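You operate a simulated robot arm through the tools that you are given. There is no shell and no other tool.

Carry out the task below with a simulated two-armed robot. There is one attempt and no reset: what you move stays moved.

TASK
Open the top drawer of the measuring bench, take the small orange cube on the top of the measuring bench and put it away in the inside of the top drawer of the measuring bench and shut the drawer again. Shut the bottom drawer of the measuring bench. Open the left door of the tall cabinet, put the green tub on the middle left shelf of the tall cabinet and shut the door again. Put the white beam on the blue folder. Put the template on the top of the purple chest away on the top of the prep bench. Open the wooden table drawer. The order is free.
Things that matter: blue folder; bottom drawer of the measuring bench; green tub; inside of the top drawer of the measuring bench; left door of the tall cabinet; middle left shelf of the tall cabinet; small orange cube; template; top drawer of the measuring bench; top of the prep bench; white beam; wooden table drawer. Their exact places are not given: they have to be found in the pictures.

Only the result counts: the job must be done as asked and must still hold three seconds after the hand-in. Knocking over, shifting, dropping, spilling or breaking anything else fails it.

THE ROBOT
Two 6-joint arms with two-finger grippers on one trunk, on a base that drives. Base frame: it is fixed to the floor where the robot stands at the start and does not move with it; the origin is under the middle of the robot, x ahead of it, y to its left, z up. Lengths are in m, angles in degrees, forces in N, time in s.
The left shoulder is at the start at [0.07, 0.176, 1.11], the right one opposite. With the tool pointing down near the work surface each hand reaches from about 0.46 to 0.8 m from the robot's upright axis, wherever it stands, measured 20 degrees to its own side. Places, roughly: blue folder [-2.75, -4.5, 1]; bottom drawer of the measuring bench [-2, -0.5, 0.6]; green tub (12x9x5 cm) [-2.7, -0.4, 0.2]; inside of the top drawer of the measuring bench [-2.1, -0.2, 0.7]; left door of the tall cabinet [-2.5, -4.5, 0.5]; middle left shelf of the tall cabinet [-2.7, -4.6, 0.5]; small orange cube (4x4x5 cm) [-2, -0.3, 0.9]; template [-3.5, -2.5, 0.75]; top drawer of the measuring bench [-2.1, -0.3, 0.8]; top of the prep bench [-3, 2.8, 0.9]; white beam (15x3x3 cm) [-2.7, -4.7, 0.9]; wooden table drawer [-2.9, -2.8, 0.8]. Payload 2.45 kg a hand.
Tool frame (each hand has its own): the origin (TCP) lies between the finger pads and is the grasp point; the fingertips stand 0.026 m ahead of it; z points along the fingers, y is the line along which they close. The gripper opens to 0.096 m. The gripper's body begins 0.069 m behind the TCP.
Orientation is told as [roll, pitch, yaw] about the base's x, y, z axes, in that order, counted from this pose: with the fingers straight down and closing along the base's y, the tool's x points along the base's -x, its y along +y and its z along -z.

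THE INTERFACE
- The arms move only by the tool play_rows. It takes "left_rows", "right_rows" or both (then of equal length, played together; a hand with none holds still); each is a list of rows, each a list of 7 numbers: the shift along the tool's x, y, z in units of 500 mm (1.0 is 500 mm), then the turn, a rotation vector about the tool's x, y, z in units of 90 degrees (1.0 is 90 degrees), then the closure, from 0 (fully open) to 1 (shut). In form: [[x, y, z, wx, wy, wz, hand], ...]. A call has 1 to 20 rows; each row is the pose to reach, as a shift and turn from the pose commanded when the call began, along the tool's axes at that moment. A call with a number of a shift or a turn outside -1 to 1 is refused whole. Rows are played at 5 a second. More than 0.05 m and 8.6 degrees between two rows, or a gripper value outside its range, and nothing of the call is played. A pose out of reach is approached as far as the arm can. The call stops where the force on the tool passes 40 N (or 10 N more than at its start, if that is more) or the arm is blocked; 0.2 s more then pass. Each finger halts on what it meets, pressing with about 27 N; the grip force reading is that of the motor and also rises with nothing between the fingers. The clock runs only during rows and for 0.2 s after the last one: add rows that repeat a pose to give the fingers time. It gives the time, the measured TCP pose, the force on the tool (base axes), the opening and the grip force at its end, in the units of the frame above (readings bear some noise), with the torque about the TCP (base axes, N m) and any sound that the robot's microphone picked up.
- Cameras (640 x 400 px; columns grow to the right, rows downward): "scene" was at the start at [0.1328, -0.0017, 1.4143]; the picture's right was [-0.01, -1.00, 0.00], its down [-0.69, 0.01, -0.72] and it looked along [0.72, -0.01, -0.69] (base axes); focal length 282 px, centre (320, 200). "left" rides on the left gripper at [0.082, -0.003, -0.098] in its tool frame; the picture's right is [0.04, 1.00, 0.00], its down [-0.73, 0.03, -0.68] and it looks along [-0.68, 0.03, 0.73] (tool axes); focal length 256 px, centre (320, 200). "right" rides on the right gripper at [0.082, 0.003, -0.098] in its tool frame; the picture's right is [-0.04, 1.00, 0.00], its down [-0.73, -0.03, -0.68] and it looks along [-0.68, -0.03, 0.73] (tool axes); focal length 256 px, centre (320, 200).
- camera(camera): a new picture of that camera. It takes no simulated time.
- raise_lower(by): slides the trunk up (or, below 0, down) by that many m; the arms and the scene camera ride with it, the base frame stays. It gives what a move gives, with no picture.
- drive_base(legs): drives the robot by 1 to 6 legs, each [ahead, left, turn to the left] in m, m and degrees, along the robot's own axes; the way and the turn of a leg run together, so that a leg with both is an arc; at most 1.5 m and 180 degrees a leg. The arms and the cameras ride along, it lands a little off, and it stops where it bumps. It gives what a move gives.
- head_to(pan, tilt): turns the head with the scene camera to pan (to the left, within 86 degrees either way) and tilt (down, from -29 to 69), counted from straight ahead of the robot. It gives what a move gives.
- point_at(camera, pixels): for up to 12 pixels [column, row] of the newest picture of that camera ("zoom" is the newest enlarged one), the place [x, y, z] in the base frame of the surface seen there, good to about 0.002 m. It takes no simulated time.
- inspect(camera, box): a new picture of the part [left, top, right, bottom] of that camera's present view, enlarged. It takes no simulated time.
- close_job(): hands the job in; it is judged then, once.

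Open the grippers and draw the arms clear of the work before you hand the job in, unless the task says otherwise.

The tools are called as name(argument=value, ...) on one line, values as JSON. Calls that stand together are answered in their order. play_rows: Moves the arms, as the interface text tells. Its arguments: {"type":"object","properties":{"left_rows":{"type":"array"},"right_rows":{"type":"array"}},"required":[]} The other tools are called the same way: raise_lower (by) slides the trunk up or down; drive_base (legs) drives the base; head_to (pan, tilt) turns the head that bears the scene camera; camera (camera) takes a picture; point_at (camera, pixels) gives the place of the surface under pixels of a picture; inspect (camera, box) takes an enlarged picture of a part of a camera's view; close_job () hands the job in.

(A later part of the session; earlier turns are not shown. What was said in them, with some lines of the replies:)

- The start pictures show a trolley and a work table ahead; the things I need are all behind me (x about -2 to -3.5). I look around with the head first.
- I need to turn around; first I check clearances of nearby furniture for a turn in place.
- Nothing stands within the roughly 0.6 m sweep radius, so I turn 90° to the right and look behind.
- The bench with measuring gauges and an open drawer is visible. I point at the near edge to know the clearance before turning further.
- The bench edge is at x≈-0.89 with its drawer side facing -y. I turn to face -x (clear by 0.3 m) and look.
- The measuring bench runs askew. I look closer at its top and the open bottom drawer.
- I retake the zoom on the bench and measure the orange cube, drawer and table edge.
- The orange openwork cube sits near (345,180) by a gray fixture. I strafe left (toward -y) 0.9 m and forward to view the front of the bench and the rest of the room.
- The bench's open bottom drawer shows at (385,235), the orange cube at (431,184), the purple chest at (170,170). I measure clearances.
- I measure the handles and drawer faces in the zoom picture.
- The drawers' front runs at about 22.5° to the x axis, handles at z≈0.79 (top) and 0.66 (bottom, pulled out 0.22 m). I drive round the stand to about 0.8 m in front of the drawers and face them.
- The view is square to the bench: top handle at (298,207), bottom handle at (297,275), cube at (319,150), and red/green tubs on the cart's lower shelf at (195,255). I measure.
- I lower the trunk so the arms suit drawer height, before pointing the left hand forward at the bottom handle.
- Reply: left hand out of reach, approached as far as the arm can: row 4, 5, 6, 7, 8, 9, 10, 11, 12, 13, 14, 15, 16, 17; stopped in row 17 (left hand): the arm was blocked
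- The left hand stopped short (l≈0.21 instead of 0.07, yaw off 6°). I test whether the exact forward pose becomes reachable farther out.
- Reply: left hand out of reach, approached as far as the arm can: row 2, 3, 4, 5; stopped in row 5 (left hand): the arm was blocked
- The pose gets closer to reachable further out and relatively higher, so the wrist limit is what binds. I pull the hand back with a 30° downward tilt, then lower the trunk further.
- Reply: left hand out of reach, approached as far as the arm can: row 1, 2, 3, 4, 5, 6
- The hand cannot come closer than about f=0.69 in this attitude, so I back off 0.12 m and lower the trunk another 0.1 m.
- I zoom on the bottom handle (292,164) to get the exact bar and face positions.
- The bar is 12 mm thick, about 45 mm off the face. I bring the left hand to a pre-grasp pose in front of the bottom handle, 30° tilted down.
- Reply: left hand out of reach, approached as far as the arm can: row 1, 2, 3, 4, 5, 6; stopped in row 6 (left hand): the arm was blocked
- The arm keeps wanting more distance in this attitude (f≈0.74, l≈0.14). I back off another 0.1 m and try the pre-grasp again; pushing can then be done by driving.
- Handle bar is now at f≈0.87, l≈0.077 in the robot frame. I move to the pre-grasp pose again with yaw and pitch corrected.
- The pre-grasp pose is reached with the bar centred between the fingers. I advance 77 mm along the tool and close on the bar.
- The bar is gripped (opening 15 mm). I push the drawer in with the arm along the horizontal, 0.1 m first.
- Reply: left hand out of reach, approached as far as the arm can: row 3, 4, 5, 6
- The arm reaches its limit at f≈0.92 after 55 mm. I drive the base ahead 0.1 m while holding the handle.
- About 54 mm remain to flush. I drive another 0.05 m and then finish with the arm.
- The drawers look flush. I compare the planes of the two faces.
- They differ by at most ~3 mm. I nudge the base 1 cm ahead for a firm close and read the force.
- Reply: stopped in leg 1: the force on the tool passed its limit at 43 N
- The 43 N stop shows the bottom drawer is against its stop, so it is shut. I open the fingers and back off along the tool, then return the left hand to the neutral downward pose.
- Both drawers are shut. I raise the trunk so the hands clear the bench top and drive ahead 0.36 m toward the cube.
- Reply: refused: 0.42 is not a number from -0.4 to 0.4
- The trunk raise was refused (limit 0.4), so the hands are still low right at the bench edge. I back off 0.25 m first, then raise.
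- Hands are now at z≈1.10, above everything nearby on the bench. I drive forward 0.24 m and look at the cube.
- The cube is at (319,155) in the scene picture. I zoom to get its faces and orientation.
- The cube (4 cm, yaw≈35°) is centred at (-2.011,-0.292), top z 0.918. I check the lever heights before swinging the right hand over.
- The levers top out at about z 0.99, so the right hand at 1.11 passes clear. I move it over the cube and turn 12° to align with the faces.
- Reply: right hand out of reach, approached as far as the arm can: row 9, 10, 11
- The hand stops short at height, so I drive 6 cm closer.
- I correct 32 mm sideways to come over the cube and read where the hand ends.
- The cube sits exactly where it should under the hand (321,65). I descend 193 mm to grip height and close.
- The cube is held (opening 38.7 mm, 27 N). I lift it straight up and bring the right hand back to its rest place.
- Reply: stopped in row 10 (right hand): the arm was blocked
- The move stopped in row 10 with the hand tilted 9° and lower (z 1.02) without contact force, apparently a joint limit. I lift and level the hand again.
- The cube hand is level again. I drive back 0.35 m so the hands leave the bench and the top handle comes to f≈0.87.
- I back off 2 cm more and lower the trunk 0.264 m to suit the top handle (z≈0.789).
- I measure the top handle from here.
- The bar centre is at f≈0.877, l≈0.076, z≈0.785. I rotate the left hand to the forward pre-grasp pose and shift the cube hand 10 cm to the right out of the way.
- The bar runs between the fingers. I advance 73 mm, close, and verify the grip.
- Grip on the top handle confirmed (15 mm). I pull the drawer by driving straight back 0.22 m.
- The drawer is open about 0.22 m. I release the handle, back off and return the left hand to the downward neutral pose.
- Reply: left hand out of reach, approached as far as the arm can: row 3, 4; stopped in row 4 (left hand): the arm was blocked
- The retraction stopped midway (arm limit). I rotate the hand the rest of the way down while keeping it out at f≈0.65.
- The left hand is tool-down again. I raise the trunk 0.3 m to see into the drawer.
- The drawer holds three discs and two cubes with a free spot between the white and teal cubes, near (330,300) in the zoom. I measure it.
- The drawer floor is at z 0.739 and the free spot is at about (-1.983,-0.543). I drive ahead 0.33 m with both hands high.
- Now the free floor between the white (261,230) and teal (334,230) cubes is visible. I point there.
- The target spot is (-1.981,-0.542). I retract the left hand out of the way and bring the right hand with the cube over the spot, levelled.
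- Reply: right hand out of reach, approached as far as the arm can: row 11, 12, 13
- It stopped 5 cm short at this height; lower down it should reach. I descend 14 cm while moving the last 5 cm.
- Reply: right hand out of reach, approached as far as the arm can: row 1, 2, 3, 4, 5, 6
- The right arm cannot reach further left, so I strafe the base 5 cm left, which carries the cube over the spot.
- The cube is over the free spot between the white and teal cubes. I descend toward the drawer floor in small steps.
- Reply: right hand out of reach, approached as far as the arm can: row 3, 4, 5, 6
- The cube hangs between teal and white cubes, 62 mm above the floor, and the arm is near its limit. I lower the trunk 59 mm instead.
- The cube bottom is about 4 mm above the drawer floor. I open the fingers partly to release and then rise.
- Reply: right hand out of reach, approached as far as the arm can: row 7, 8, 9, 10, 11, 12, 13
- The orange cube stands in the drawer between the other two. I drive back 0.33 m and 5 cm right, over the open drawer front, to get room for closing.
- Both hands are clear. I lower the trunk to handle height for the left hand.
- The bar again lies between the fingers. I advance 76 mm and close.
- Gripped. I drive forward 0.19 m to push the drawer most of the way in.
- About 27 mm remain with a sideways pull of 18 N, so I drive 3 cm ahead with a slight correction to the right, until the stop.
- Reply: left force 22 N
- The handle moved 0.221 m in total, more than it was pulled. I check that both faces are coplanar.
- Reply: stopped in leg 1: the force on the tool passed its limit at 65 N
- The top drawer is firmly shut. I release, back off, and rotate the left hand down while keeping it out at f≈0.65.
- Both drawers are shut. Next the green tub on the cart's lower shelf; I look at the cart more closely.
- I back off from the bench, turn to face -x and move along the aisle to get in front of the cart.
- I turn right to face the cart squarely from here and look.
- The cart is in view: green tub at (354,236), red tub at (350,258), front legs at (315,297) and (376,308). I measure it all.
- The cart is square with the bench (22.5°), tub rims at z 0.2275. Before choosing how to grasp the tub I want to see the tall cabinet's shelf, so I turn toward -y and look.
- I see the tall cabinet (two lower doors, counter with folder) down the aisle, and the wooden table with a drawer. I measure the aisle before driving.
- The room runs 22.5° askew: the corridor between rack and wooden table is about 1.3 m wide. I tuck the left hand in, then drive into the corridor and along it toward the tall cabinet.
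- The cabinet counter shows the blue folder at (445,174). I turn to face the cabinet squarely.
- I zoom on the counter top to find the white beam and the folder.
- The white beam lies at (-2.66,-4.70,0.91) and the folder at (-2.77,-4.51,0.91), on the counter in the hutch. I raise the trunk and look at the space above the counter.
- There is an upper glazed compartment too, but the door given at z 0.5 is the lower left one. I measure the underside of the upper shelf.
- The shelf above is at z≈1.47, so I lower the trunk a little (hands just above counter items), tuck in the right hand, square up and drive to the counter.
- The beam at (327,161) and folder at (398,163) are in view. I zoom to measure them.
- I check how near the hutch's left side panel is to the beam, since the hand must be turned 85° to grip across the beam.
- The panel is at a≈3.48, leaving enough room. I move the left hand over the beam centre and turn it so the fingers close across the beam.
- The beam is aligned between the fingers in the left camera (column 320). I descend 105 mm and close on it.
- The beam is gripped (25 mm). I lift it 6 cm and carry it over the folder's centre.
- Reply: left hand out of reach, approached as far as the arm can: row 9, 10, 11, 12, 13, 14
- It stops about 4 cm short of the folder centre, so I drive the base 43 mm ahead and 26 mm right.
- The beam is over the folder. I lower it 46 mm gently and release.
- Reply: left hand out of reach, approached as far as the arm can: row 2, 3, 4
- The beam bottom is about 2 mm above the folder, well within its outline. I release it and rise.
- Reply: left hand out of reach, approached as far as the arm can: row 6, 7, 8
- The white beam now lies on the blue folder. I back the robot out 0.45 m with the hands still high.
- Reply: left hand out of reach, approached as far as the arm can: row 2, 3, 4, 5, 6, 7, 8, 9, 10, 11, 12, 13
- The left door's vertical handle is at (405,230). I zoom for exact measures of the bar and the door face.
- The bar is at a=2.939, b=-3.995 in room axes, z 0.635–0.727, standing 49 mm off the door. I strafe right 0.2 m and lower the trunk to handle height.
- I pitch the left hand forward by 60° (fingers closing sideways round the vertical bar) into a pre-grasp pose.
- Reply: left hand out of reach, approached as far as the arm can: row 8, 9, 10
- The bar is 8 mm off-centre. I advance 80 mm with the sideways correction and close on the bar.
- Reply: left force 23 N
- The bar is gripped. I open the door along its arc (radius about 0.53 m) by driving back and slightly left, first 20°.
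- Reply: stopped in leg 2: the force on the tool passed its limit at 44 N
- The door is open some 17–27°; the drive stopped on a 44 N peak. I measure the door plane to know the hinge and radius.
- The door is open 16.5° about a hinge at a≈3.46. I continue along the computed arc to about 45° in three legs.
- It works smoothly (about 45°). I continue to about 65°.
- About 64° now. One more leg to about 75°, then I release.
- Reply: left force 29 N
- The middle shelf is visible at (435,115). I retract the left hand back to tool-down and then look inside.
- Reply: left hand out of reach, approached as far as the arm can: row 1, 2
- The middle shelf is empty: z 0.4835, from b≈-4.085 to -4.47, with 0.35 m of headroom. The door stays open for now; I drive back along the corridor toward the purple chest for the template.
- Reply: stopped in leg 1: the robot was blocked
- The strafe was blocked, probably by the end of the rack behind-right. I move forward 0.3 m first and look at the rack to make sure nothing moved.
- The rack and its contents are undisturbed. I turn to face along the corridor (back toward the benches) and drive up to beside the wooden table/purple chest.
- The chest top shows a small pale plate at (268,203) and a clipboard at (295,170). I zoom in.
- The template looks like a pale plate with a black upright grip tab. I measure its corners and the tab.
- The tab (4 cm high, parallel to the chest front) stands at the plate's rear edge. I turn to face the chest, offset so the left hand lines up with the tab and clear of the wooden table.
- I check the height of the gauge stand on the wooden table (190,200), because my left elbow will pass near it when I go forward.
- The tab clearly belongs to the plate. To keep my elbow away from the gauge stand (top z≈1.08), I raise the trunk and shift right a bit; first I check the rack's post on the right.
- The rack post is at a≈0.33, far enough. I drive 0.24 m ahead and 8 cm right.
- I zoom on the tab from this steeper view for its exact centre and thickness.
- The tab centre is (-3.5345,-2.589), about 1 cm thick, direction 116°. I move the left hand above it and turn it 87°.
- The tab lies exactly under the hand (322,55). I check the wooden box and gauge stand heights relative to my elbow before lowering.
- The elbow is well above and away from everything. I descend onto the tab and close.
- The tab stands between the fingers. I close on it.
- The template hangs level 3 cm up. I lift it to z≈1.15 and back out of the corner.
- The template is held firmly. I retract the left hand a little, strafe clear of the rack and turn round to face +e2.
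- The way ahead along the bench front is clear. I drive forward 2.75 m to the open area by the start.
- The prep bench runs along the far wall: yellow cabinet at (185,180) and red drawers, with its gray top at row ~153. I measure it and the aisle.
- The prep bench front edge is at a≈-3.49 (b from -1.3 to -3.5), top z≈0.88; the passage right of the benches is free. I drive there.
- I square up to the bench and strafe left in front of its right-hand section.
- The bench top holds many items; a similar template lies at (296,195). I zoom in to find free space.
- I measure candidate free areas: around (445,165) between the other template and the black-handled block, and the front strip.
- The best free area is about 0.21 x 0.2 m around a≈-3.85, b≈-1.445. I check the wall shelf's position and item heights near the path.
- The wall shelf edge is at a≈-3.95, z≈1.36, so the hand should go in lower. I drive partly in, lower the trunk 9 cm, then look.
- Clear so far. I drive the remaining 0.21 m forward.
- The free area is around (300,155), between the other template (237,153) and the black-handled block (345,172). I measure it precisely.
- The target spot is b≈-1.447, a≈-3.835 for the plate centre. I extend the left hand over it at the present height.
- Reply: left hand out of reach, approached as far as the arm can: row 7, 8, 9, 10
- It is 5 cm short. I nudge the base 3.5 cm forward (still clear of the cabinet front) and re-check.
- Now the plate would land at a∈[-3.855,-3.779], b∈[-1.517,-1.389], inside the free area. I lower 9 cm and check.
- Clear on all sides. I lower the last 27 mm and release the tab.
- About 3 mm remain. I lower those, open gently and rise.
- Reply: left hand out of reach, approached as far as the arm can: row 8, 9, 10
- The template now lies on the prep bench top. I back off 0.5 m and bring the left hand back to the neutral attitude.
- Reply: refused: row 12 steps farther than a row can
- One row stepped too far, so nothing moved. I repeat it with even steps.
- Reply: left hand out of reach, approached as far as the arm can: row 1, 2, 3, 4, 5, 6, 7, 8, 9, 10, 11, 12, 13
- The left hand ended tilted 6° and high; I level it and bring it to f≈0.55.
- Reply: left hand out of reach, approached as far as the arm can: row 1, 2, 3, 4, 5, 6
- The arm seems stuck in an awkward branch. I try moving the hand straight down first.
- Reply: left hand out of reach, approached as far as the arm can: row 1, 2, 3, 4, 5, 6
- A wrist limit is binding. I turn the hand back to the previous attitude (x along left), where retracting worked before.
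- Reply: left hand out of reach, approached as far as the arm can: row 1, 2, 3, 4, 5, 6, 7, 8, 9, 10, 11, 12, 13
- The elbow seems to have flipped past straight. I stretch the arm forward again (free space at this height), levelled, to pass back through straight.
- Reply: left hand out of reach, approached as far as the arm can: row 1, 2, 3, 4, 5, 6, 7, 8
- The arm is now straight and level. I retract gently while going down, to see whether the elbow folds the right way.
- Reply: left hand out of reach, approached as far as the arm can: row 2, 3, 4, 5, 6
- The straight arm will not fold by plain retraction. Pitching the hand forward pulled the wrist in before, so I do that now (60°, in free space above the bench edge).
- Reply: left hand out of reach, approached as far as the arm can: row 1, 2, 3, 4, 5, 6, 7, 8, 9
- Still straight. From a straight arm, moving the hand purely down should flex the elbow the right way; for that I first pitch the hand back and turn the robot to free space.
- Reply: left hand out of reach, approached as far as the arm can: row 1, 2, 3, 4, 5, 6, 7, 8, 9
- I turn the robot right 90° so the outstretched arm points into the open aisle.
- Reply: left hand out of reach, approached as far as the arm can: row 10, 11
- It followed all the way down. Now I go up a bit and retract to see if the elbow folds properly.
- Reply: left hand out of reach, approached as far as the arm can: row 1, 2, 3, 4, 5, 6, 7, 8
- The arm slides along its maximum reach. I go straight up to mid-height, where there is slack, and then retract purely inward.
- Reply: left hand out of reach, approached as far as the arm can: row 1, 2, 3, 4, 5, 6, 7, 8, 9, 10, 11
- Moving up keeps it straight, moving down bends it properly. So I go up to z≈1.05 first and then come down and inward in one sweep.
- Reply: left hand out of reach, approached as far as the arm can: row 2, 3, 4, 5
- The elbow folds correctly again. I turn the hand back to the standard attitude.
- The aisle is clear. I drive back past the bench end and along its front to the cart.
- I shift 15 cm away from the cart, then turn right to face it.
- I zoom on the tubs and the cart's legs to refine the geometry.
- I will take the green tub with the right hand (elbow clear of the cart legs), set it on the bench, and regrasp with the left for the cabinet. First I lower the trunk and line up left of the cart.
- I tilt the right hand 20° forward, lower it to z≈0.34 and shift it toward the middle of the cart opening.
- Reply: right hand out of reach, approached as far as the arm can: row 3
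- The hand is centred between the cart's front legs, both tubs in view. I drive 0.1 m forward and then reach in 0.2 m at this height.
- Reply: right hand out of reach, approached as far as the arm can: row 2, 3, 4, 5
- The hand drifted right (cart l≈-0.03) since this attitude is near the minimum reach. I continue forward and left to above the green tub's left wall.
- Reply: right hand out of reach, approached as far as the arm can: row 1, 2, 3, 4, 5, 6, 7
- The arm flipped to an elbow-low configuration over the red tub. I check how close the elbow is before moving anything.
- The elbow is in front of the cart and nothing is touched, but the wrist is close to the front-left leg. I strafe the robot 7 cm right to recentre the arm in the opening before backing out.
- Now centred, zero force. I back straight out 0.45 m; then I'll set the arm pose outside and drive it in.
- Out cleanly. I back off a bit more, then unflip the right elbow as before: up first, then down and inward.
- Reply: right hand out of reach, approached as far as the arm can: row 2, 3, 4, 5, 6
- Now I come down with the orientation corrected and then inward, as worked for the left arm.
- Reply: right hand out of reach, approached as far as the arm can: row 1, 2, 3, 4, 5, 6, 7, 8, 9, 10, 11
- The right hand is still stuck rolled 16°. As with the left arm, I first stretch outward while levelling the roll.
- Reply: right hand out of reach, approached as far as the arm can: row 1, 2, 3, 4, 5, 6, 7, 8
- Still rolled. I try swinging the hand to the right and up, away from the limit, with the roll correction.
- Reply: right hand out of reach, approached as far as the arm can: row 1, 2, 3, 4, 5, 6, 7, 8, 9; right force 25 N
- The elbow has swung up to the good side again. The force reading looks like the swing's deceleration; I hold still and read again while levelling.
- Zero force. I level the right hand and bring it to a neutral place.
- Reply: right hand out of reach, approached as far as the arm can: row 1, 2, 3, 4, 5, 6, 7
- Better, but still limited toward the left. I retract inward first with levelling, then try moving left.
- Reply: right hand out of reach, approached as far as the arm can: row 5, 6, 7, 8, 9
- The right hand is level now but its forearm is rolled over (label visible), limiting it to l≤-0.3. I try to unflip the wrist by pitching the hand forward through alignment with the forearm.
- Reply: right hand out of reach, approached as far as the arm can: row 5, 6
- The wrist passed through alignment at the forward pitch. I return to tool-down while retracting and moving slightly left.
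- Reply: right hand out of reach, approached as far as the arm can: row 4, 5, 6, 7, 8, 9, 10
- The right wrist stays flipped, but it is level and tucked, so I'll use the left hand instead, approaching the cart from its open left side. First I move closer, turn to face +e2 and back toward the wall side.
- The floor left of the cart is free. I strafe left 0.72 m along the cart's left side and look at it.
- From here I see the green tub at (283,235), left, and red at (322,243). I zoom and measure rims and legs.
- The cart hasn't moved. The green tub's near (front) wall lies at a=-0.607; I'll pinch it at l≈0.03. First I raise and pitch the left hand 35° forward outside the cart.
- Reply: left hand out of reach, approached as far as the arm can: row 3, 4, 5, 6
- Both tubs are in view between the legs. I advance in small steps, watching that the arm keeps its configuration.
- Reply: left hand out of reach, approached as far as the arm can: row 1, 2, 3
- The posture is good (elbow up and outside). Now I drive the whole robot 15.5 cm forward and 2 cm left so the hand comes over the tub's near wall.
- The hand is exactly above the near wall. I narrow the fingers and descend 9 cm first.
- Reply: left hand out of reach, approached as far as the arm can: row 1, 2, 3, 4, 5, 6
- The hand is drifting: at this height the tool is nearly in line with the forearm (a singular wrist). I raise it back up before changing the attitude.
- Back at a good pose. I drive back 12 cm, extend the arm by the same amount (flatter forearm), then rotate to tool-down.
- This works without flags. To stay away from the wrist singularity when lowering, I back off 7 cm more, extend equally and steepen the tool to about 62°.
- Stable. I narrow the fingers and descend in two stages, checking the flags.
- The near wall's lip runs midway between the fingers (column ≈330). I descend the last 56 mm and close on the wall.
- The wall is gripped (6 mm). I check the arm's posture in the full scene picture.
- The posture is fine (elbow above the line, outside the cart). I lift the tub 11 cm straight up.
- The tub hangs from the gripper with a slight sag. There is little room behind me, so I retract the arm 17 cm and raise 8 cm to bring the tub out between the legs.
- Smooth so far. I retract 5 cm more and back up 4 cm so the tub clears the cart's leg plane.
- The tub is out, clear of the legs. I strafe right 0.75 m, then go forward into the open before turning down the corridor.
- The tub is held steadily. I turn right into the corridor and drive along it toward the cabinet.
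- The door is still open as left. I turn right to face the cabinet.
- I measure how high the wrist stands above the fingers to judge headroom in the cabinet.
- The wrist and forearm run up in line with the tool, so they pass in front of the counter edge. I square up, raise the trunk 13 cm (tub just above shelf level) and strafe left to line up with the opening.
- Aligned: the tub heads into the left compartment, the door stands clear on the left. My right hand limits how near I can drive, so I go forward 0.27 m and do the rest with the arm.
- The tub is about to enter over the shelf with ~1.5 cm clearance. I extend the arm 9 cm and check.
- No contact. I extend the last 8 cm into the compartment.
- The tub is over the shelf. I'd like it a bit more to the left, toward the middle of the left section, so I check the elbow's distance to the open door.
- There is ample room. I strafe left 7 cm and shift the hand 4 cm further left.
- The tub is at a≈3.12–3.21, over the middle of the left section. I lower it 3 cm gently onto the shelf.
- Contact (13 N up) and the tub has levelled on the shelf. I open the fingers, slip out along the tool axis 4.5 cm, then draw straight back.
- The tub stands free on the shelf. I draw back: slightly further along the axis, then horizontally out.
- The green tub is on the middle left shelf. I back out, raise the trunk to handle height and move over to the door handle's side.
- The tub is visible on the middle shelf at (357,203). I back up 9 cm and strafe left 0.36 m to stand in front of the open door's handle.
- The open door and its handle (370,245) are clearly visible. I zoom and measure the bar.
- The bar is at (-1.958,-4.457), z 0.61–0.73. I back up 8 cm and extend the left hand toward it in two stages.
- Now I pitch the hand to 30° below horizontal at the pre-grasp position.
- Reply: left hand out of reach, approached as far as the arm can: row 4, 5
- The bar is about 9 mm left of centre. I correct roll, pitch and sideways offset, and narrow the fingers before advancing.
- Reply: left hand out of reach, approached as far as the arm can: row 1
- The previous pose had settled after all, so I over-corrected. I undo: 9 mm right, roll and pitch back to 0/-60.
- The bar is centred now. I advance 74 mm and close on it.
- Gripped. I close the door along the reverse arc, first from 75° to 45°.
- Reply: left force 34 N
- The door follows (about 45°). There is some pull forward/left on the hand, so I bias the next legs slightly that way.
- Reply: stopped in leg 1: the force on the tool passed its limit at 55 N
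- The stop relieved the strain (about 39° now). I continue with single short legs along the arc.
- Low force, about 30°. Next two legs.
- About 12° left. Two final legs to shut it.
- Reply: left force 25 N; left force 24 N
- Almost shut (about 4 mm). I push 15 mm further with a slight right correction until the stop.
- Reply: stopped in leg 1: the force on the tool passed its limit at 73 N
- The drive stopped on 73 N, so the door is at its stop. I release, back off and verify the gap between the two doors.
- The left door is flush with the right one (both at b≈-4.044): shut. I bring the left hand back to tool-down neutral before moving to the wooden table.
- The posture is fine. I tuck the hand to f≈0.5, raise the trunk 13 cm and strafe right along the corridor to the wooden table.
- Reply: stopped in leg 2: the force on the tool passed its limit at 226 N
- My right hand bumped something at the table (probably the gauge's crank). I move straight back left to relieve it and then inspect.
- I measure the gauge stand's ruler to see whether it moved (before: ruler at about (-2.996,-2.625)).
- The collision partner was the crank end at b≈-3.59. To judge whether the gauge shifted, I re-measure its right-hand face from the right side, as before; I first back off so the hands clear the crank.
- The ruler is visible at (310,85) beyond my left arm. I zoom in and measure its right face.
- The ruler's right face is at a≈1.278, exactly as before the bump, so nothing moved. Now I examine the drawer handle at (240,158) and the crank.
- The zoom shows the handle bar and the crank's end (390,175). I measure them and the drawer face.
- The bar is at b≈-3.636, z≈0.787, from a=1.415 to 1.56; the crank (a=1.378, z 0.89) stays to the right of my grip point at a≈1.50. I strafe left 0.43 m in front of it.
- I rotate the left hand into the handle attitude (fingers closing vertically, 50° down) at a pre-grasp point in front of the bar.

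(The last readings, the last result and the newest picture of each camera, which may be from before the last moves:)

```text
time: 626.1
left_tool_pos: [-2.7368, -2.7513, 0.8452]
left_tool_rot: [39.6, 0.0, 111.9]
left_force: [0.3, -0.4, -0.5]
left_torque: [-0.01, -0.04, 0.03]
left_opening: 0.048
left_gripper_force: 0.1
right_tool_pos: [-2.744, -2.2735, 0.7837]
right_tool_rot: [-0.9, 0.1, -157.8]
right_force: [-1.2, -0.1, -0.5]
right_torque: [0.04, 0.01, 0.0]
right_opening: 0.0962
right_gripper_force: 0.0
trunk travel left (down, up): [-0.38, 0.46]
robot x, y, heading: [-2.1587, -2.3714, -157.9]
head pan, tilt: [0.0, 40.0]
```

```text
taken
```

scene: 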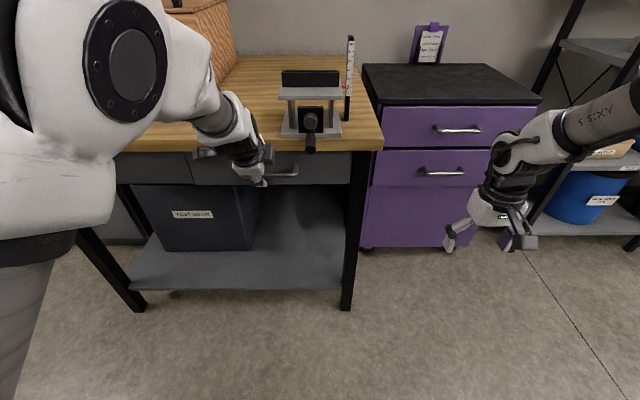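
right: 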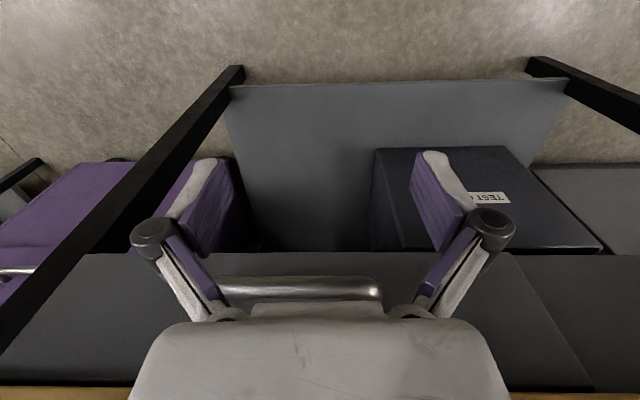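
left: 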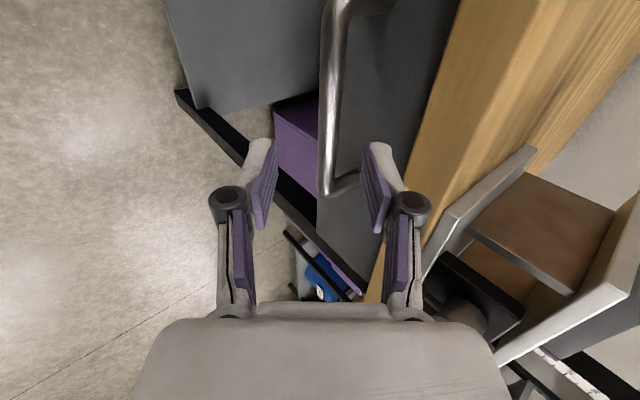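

The hand is exactly placed, bar midway between the fingers. I narrow slightly, advance 72 mm and close.

play_rows(left_rows=[[0, 0.004, 0.04, 0, 0, 0, 0.58], [0, 0.008, 0.08, 0, 0, 0, 0.6], [0, 0.01, 0.12, 0, 0, 0, 0.6], [0, 0.01, 0.144, 0, 0, 0, 0.6], [0, 0.01, 0.144, 0, 0, 0, 0.75], [0, 0.01, 0.144, 0, 0, 0, 0.9], [0, 0.01, 0.144, 0, 0, 0, 1.0], [0, 0.01, 0.144, 0, 0, 0, 1.0]])

camera(camera="left")

```text
time: 627.9
left_tool_pos: [-2.7846, -2.7686, 0.7951]
left_tool_rot: [39.7, -0.1, 111.9]
left_force: [-2.5, -1.1, 3.1]
left_torque: [0.6, 0.31, 0.6]
left_opening: 0.015
left_gripper_force: 40.9
right_tool_pos: [-2.7443, -2.2729, 0.7852]
right_tool_rot: [-0.9, 0.0, -157.8]
right_force: [1.1, -0.2, 0.2]
right_torque: [-0.03, 0.02, -0.02]
right_opening: 0.0957
right_gripper_force: 0.1
trunk travel left (down, up): [-0.38, 0.46]
robot x, y, heading: [-2.1634, -2.3708, -158.0]
head pan, tilt: [0.0, 40.0]
```

```text
taken
```

left: 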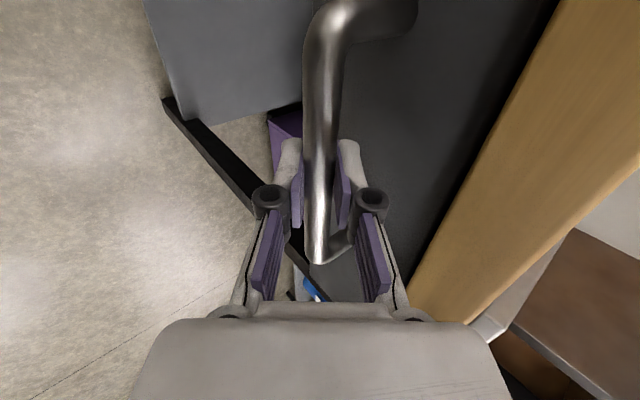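

Gripped (15 mm). I pull the drawer open by driving back 14 cm.

drive_base(legs=[[-0.14, 0, 0]])

camera(camera="scene")

```text
time: 629.2
left_tool_pos: [-2.6544, -2.7159, 0.7948]
left_tool_rot: [39.6, 0.0, 111.9]
left_force: [-3.0, 12.7, 0.7]
left_torque: [0.82, 0.35, 0.43]
left_opening: 0.0149
left_gripper_force: 40.7
right_tool_pos: [-2.6143, -2.2202, 0.7846]
right_tool_rot: [-0.8, 0.1, -157.8]
right_force: [-0.1, -0.3, -0.4]
right_torque: [0.0, -0.03, -0.03]
right_opening: 0.0959
right_gripper_force: 0.0
trunk travel left (down, up): [-0.38, 0.46]
robot x, y, heading: [-2.0312, -2.3155, -158.0]
head pan, tilt: [0.0, 40.0]
```

```text
taken
```

scene: 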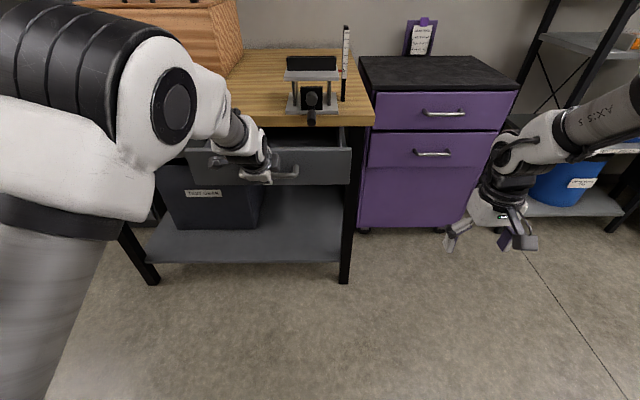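

The drawer is open 14 cm. I pull another 8 cm with the arm.

play_rows(left_rows=[[0, -0.031, -0.026, 0, 0, 0, 1.0], [0, -0.062, -0.051, 0, 0, 0, 1.0], [0, -0.092, -0.077, 0, 0, 0, 1.0], [0, -0.123, -0.102, 0, 0, 0, 1.0], [0, -0.123, -0.102, 0, 0, 0, 1.0]])

camera(camera="scene")

```text
time: 630.4
left_tool_pos: [-2.5789, -2.6913, 0.7939]
left_tool_rot: [38.9, -1.7, 112.9]
left_force: [-13.4, 35.3, -10.5]
left_torque: [-0.36, -0.22, -0.92]
left_opening: 0.0152
left_gripper_force: 41.6
right_tool_pos: [-2.6171, -2.2187, 0.7822]
right_tool_rot: [-0.5, 0.2, -157.8]
right_force: [0.3, 0.1, -0.4]
right_torque: [-0.02, 0.03, 0.0]
right_opening: 0.0959
right_gripper_force: 0.1
trunk travel left (down, up): [-0.38, 0.46]
robot x, y, heading: [-2.0328, -2.3156, -157.9]
head pan, tilt: [0.0, 40.0]
```

```text
taken
```

scene: 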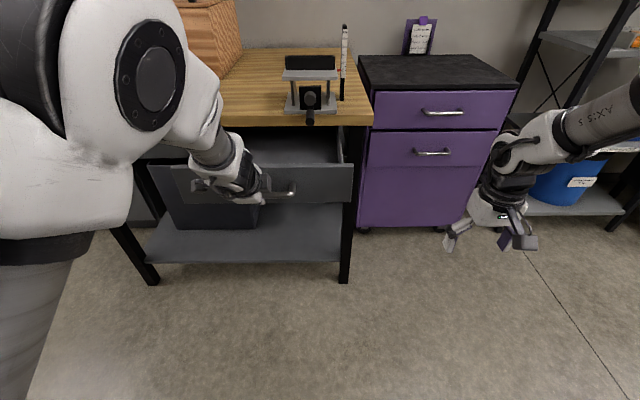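

The drawer is open about 22 cm. I take 3 cm more by driving, with a small correction to the right to relieve the sideways strain.

drive_base(legs=[[-0.03, -0.012, 0]])

inspect(camera="scene", box=[120, 100, 400, 280])

```text
time: 631.2
left_tool_pos: [-2.5554, -2.6782, 0.7948]
left_tool_rot: [39.3, -2.0, 113.4]
left_force: [-2.6, -42.8, -55.5]
left_torque: [0.27, -1.02, -1.74]
left_opening: 0.0154
left_gripper_force: 40.5
right_tool_pos: [-2.5923, -2.2025, 0.7845]
right_tool_rot: [-1.1, 0.2, -157.7]
right_force: [0.9, 0.7, -0.4]
right_torque: [-0.06, 0.06, 0.0]
right_opening: 0.0959
right_gripper_force: 0.1
trunk travel left (down, up): [-0.38, 0.46]
robot x, y, heading: [-2.0071, -2.2927, -157.9]
head pan, tilt: [0.0, 40.0]
```

```text
2.22 times, centred on (260, 190) of scene
```

zoom: 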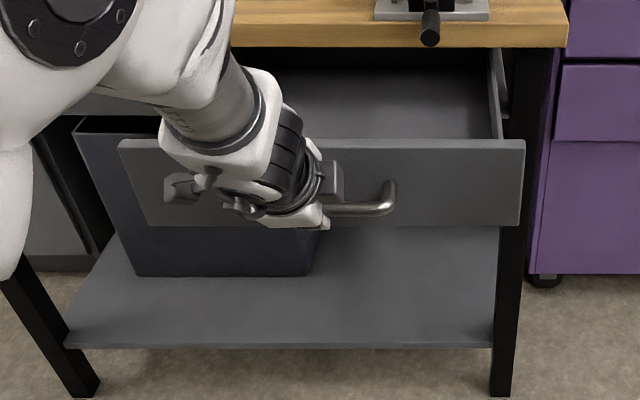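

The drawer is well open (about 25 cm), but the grip is strained now. I open the fingers in place to relax.

play_rows(left_rows=[[0, 0, 0, 0, 0, 0, 0.9], [0, 0, 0, 0, 0, 0, 0.75], [0, 0, 0, 0, 0, 0, 0.6], [0, 0, 0, 0, 0, 0, 0.6]])

camera(camera="left")

camera(camera="scene")

```text
time: 632.2
left_tool_pos: [-2.5531, -2.6763, 0.7995]
left_tool_rot: [39.4, -2.1, 113.6]
left_force: [0.3, -0.3, -0.3]
left_torque: [0.02, 0.03, -0.01]
left_opening: 0.0382
left_gripper_force: 0.1
right_tool_pos: [-2.5928, -2.2005, 0.784]
right_tool_rot: [-0.9, 0.0, -157.7]
right_force: [-0.4, -0.3, -0.2]
right_torque: [-0.01, 0.01, 0.0]
right_opening: 0.0959
right_gripper_force: 0.0
trunk travel left (down, up): [-0.38, 0.46]
robot x, y, heading: [-2.0107, -2.2936, -157.7]
head pan, tilt: [0.0, 40.0]
```

```text
taken
```

left: 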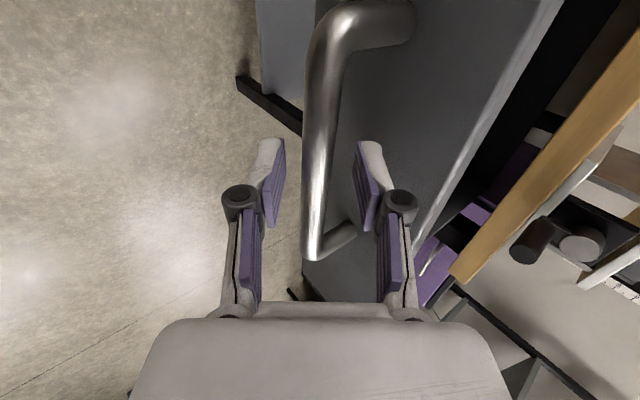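

```text
taken
```

scene: 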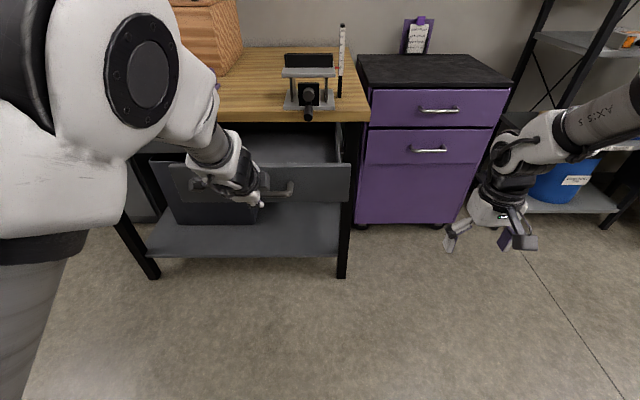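

Relaxed (zero force). I slip the fingers off along the tool axis, up and back.

play_rows(left_rows=[[0, 0, -0.03, 0, 0, 0, 0.6], [0, 0, -0.06, 0, 0, 0, 0.6], [0, 0, -0.09, 0, 0, 0, 0.6], [0, 0, -0.12, 0, 0, 0, 0.6], [0, 0, -0.12, 0, 0, 0, 0.6]])

camera(camera="left")

```text
time: 633.4
left_tool_pos: [-2.5162, -2.6644, 0.8466]
left_tool_rot: [39.4, -2.5, 113.7]
left_force: [-0.6, -0.5, 0.0]
left_torque: [-0.03, -0.03, 0.02]
left_opening: 0.0384
left_gripper_force: 0.0
right_tool_pos: [-2.5915, -2.1995, 0.7836]
right_tool_rot: [-0.9, 0.2, -157.7]
right_force: [0.6, 0.2, 0.4]
right_torque: [-0.02, 0.0, 0.04]
right_opening: 0.096
right_gripper_force: 0.0
trunk travel left (down, up): [-0.38, 0.46]
robot x, y, heading: [-2.01, -2.2955, -157.9]
head pan, tilt: [0.0, 40.0]
```

```text
taken
```

left: 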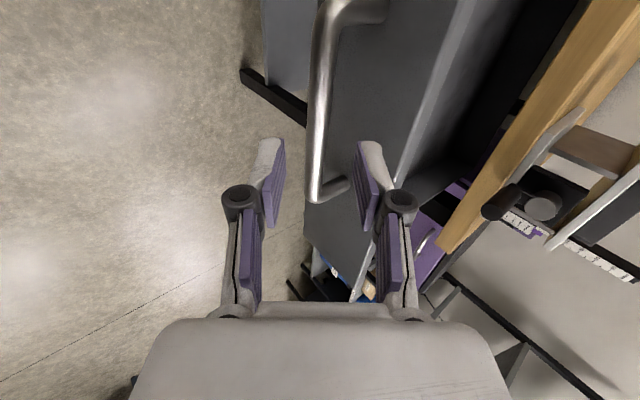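

The fingers are clear of the bar. I raise the hand 6 cm and rotate it back to the neutral downward attitude.

play_rows(left_rows=[[0, 0.025, -0.031, 0, 0, 0, 0.5], [0, 0.051, -0.062, 0, 0, 0, 0.3], [0, 0.076, -0.093, 0, 0, 0, 0], [0.0077, 0.0665, -0.1008, 0.0268, 0.0268, -0.0735, 0], [0.0154, 0.0569, -0.1085, 0.0535, 0.0535, -0.147, 0], [0.0231, 0.0474, -0.1163, 0.0803, 0.0803, -0.2205, 0], [0.0308, 0.0378, -0.1241, 0.107, 0.107, -0.294, 0], [0.0385, 0.0283, -0.1319, 0.1338, 0.1338, -0.3675, 0], [0.0462, 0.0188, -0.1396, 0.1606, 0.1606, -0.441, 0], [0.0539, 0.0092, -0.1474, 0.1873, 0.1873, -0.5145, 0], [0.0616, -0.0003, -0.1552, 0.2141, 0.2141, -0.588, 0], [0.0693, -0.0099, -0.1629, 0.2409, 0.2409, -0.6615, 0], [0.077, -0.0194, -0.1707, 0.2676, 0.2676, -0.735, 0], [0.0847, -0.0289, -0.1785, 0.2944, 0.2944, -0.8085, 0], [0.0924, -0.0385, -0.1862, 0.3211, 0.3211, -0.882, 0], [0.1, -0.048, -0.194, 0.3479, 0.3479, -0.9555, 0], [0.1, -0.048, -0.194, 0.3479, 0.3479, -0.9555, 0]])

camera(camera="scene")

```text
time: 637.0
left_tool_pos: [-2.424, -2.6756, 0.9035]
left_tool_rot: [-1.9, 0.7, -156.6]
left_force: [-1.1, -0.5, -0.7]
left_torque: [0.01, -0.03, 0.0]
left_opening: 0.096
left_gripper_force: 0.0
right_tool_pos: [-2.5913, -2.1992, 0.7835]
right_tool_rot: [-0.7, 0.0, -157.7]
right_force: [-0.4, -0.2, -0.4]
right_torque: [0.01, -0.04, 0.03]
right_opening: 0.0959
right_gripper_force: 0.1
trunk travel left (down, up): [-0.38, 0.46]
robot x, y, heading: [-2.0084, -2.294, -157.7]
head pan, tilt: [0.0, 40.0]
```

```text
taken
```

scene: 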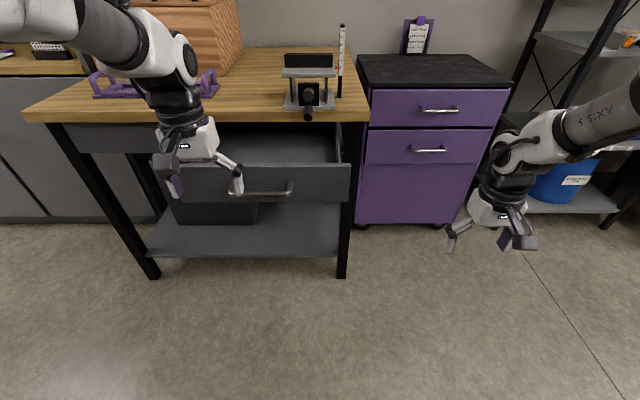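

The drawer stands open. I measure how far, then move the robot away to the right into open floor.

point_at(camera="scene", pixels=[[320, 180], [300, 168], [200, 205], [340, 170], [320, 150], [90, 135], [265, 193]])

drive_base(legs=[[0, -0.7, 0]])

head_to(pan=45, tilt=30)

camera(camera="scene")

```text
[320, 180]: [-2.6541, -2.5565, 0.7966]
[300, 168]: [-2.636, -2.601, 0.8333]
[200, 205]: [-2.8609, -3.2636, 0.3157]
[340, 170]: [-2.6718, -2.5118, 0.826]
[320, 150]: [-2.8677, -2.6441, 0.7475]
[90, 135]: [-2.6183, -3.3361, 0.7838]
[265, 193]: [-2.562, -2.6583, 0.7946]
```

```text
time: 640.9
left_tool_pos: [-2.6853, -2.0355, 0.905]
left_tool_rot: [-1.6, 0.6, -156.6]
left_force: [-0.4, -0.1, 0.7]
left_torque: [0.01, 0.03, 0.01]
left_opening: 0.0959
left_gripper_force: 0.2
right_tool_pos: [-2.855, -1.5584, 0.7844]
right_tool_rot: [-0.9, 0.0, -157.5]
right_force: [-0.1, -0.5, 0.0]
right_torque: [-0.05, -0.05, 0.0]
right_opening: 0.096
right_gripper_force: 0.1
trunk travel left (down, up): [-0.38, 0.46]
robot x, y, heading: [-2.2722, -1.6501, -157.6]
head pan, tilt: [0.0, 40.0]
```

```text
time: 642.0
left_tool_pos: [-2.6849, -2.0354, 0.9044]
left_tool_rot: [-1.8, 0.7, -156.5]
left_force: [-0.6, -0.3, 0.3]
left_torque: [0.0, -0.01, 0.02]
left_opening: 0.0957
left_gripper_force: 0.1
right_tool_pos: [-2.8553, -1.5584, 0.7841]
right_tool_rot: [-1.0, 0.0, -157.4]
right_force: [0.4, -0.3, -0.1]
right_torque: [0.0, 0.04, 0.03]
right_opening: 0.0962
right_gripper_force: 0.2
trunk travel left (down, up): [-0.38, 0.46]
robot x, y, heading: [-2.2704, -1.6531, -157.6]
head pan, tilt: [45.0, 30.0]
```

```text
taken
```

scene: 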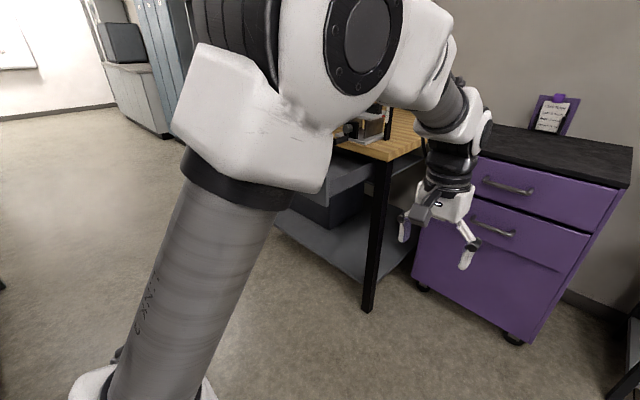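

The face has moved 0.249 m out: the wooden drawer is open. I take a last look back at the bench drawers and cart to confirm everything is in order.

head_to(pan=-85, tilt=25)

camera(camera="scene")

inspect(camera="scene", box=[240, 100, 560, 300])

```text
time: 644.1
left_tool_pos: [-2.6854, -2.0355, 0.9022]
left_tool_rot: [-1.8, 0.6, -156.6]
left_force: [0.2, 0.5, -0.2]
left_torque: [0.0, 0.02, -0.01]
left_opening: 0.0958
left_gripper_force: 0.1
right_tool_pos: [-2.8545, -1.5588, 0.7831]
right_tool_rot: [-0.9, 0.0, -157.6]
right_force: [0.7, -0.3, 0.0]
right_torque: [0.02, -0.04, 0.01]
right_opening: 0.096
right_gripper_force: 0.0
trunk travel left (down, up): [-0.38, 0.46]
robot x, y, heading: [-2.2735, -1.6541, -157.8]
head pan, tilt: [-85.0, 25.0]
```

```text
taken
```

scene: 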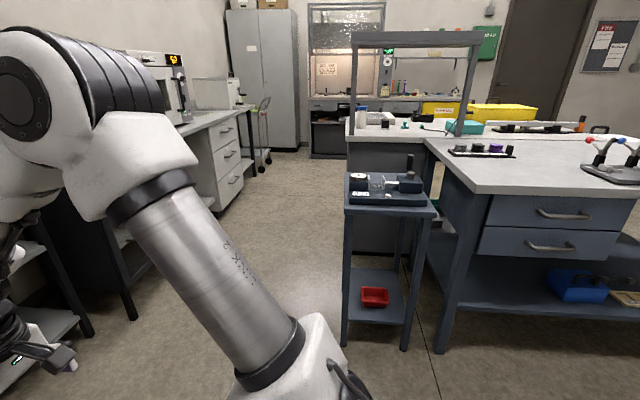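

```text
2.00 times, centred on (400, 200) of scene
```

zoom: 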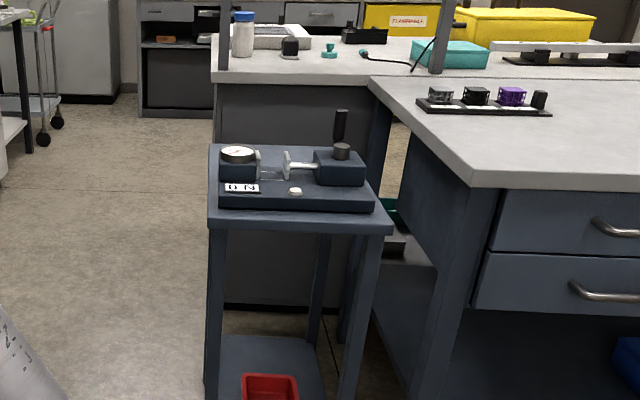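

Both bench drawers look shut and the red tub and cart are in place. I verify the drawer faces' planes and the red tub position numerically.

point_at(camera="scene", pixels=[[520, 205], [520, 235], [600, 225], [600, 258], [510, 215], [510, 240], [365, 291], [386, 291], [375, 289], [372, 335], [405, 345]])

```text
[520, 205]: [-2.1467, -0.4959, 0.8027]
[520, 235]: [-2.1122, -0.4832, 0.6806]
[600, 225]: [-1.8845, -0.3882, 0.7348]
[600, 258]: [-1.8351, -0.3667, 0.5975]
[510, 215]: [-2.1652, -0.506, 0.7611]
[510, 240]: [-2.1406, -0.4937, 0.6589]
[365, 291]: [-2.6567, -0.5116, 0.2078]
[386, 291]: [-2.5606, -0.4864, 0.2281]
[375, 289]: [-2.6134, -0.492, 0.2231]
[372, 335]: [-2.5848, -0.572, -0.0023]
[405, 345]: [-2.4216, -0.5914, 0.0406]
```

All checks hold: bench drawers are flush (a≈-0.362), the cabinet door is shut, the wooden drawer is open, the grippers are open and the arms are clear. I hand the job in.

close_job()

```text
The job is handed in.
```

The job is handed in, with every part of the task done. The score isn't back yet.

| Item | State at hand-in | How I know |
|---|---|---|
| Top drawer of the measuring bench | Orange cube inside on the drawer floor, drawer shut | Face is level with the bottom drawer's to about 2 mm |
| Bottom drawer of the measuring bench | Shut | Pushed against its stop |
| Green tub | On the middle left shelf of the tall cabinet, left door shut | Left door is level with the right one to about 2 mm |
| White beam | Lying on the blue folder | Seen in the pictures taken after I released it |
| Template | On top of the prep bench, between the other template there and the black-handled block | Seen in the pictures taken after I released it |
| Wooden table drawer | Open by about 25 cm | Measured from its face |

**Collision:** while I was moving along the wooden table, my right hand hit the crank of the gauge on it, with a brief peak of 226 N. I re-measured the gauge's ruler afterwards, and it matched its earlier position to within a couple of millimetres. I did not re-measure the crank itself.

**Blocked move:** earlier, the base was stopped once near the open shelf rack in the corridor. The rack and everything on it looked undisturbed afterwards.

Both grippers are open and the arms are clear of the furniture.
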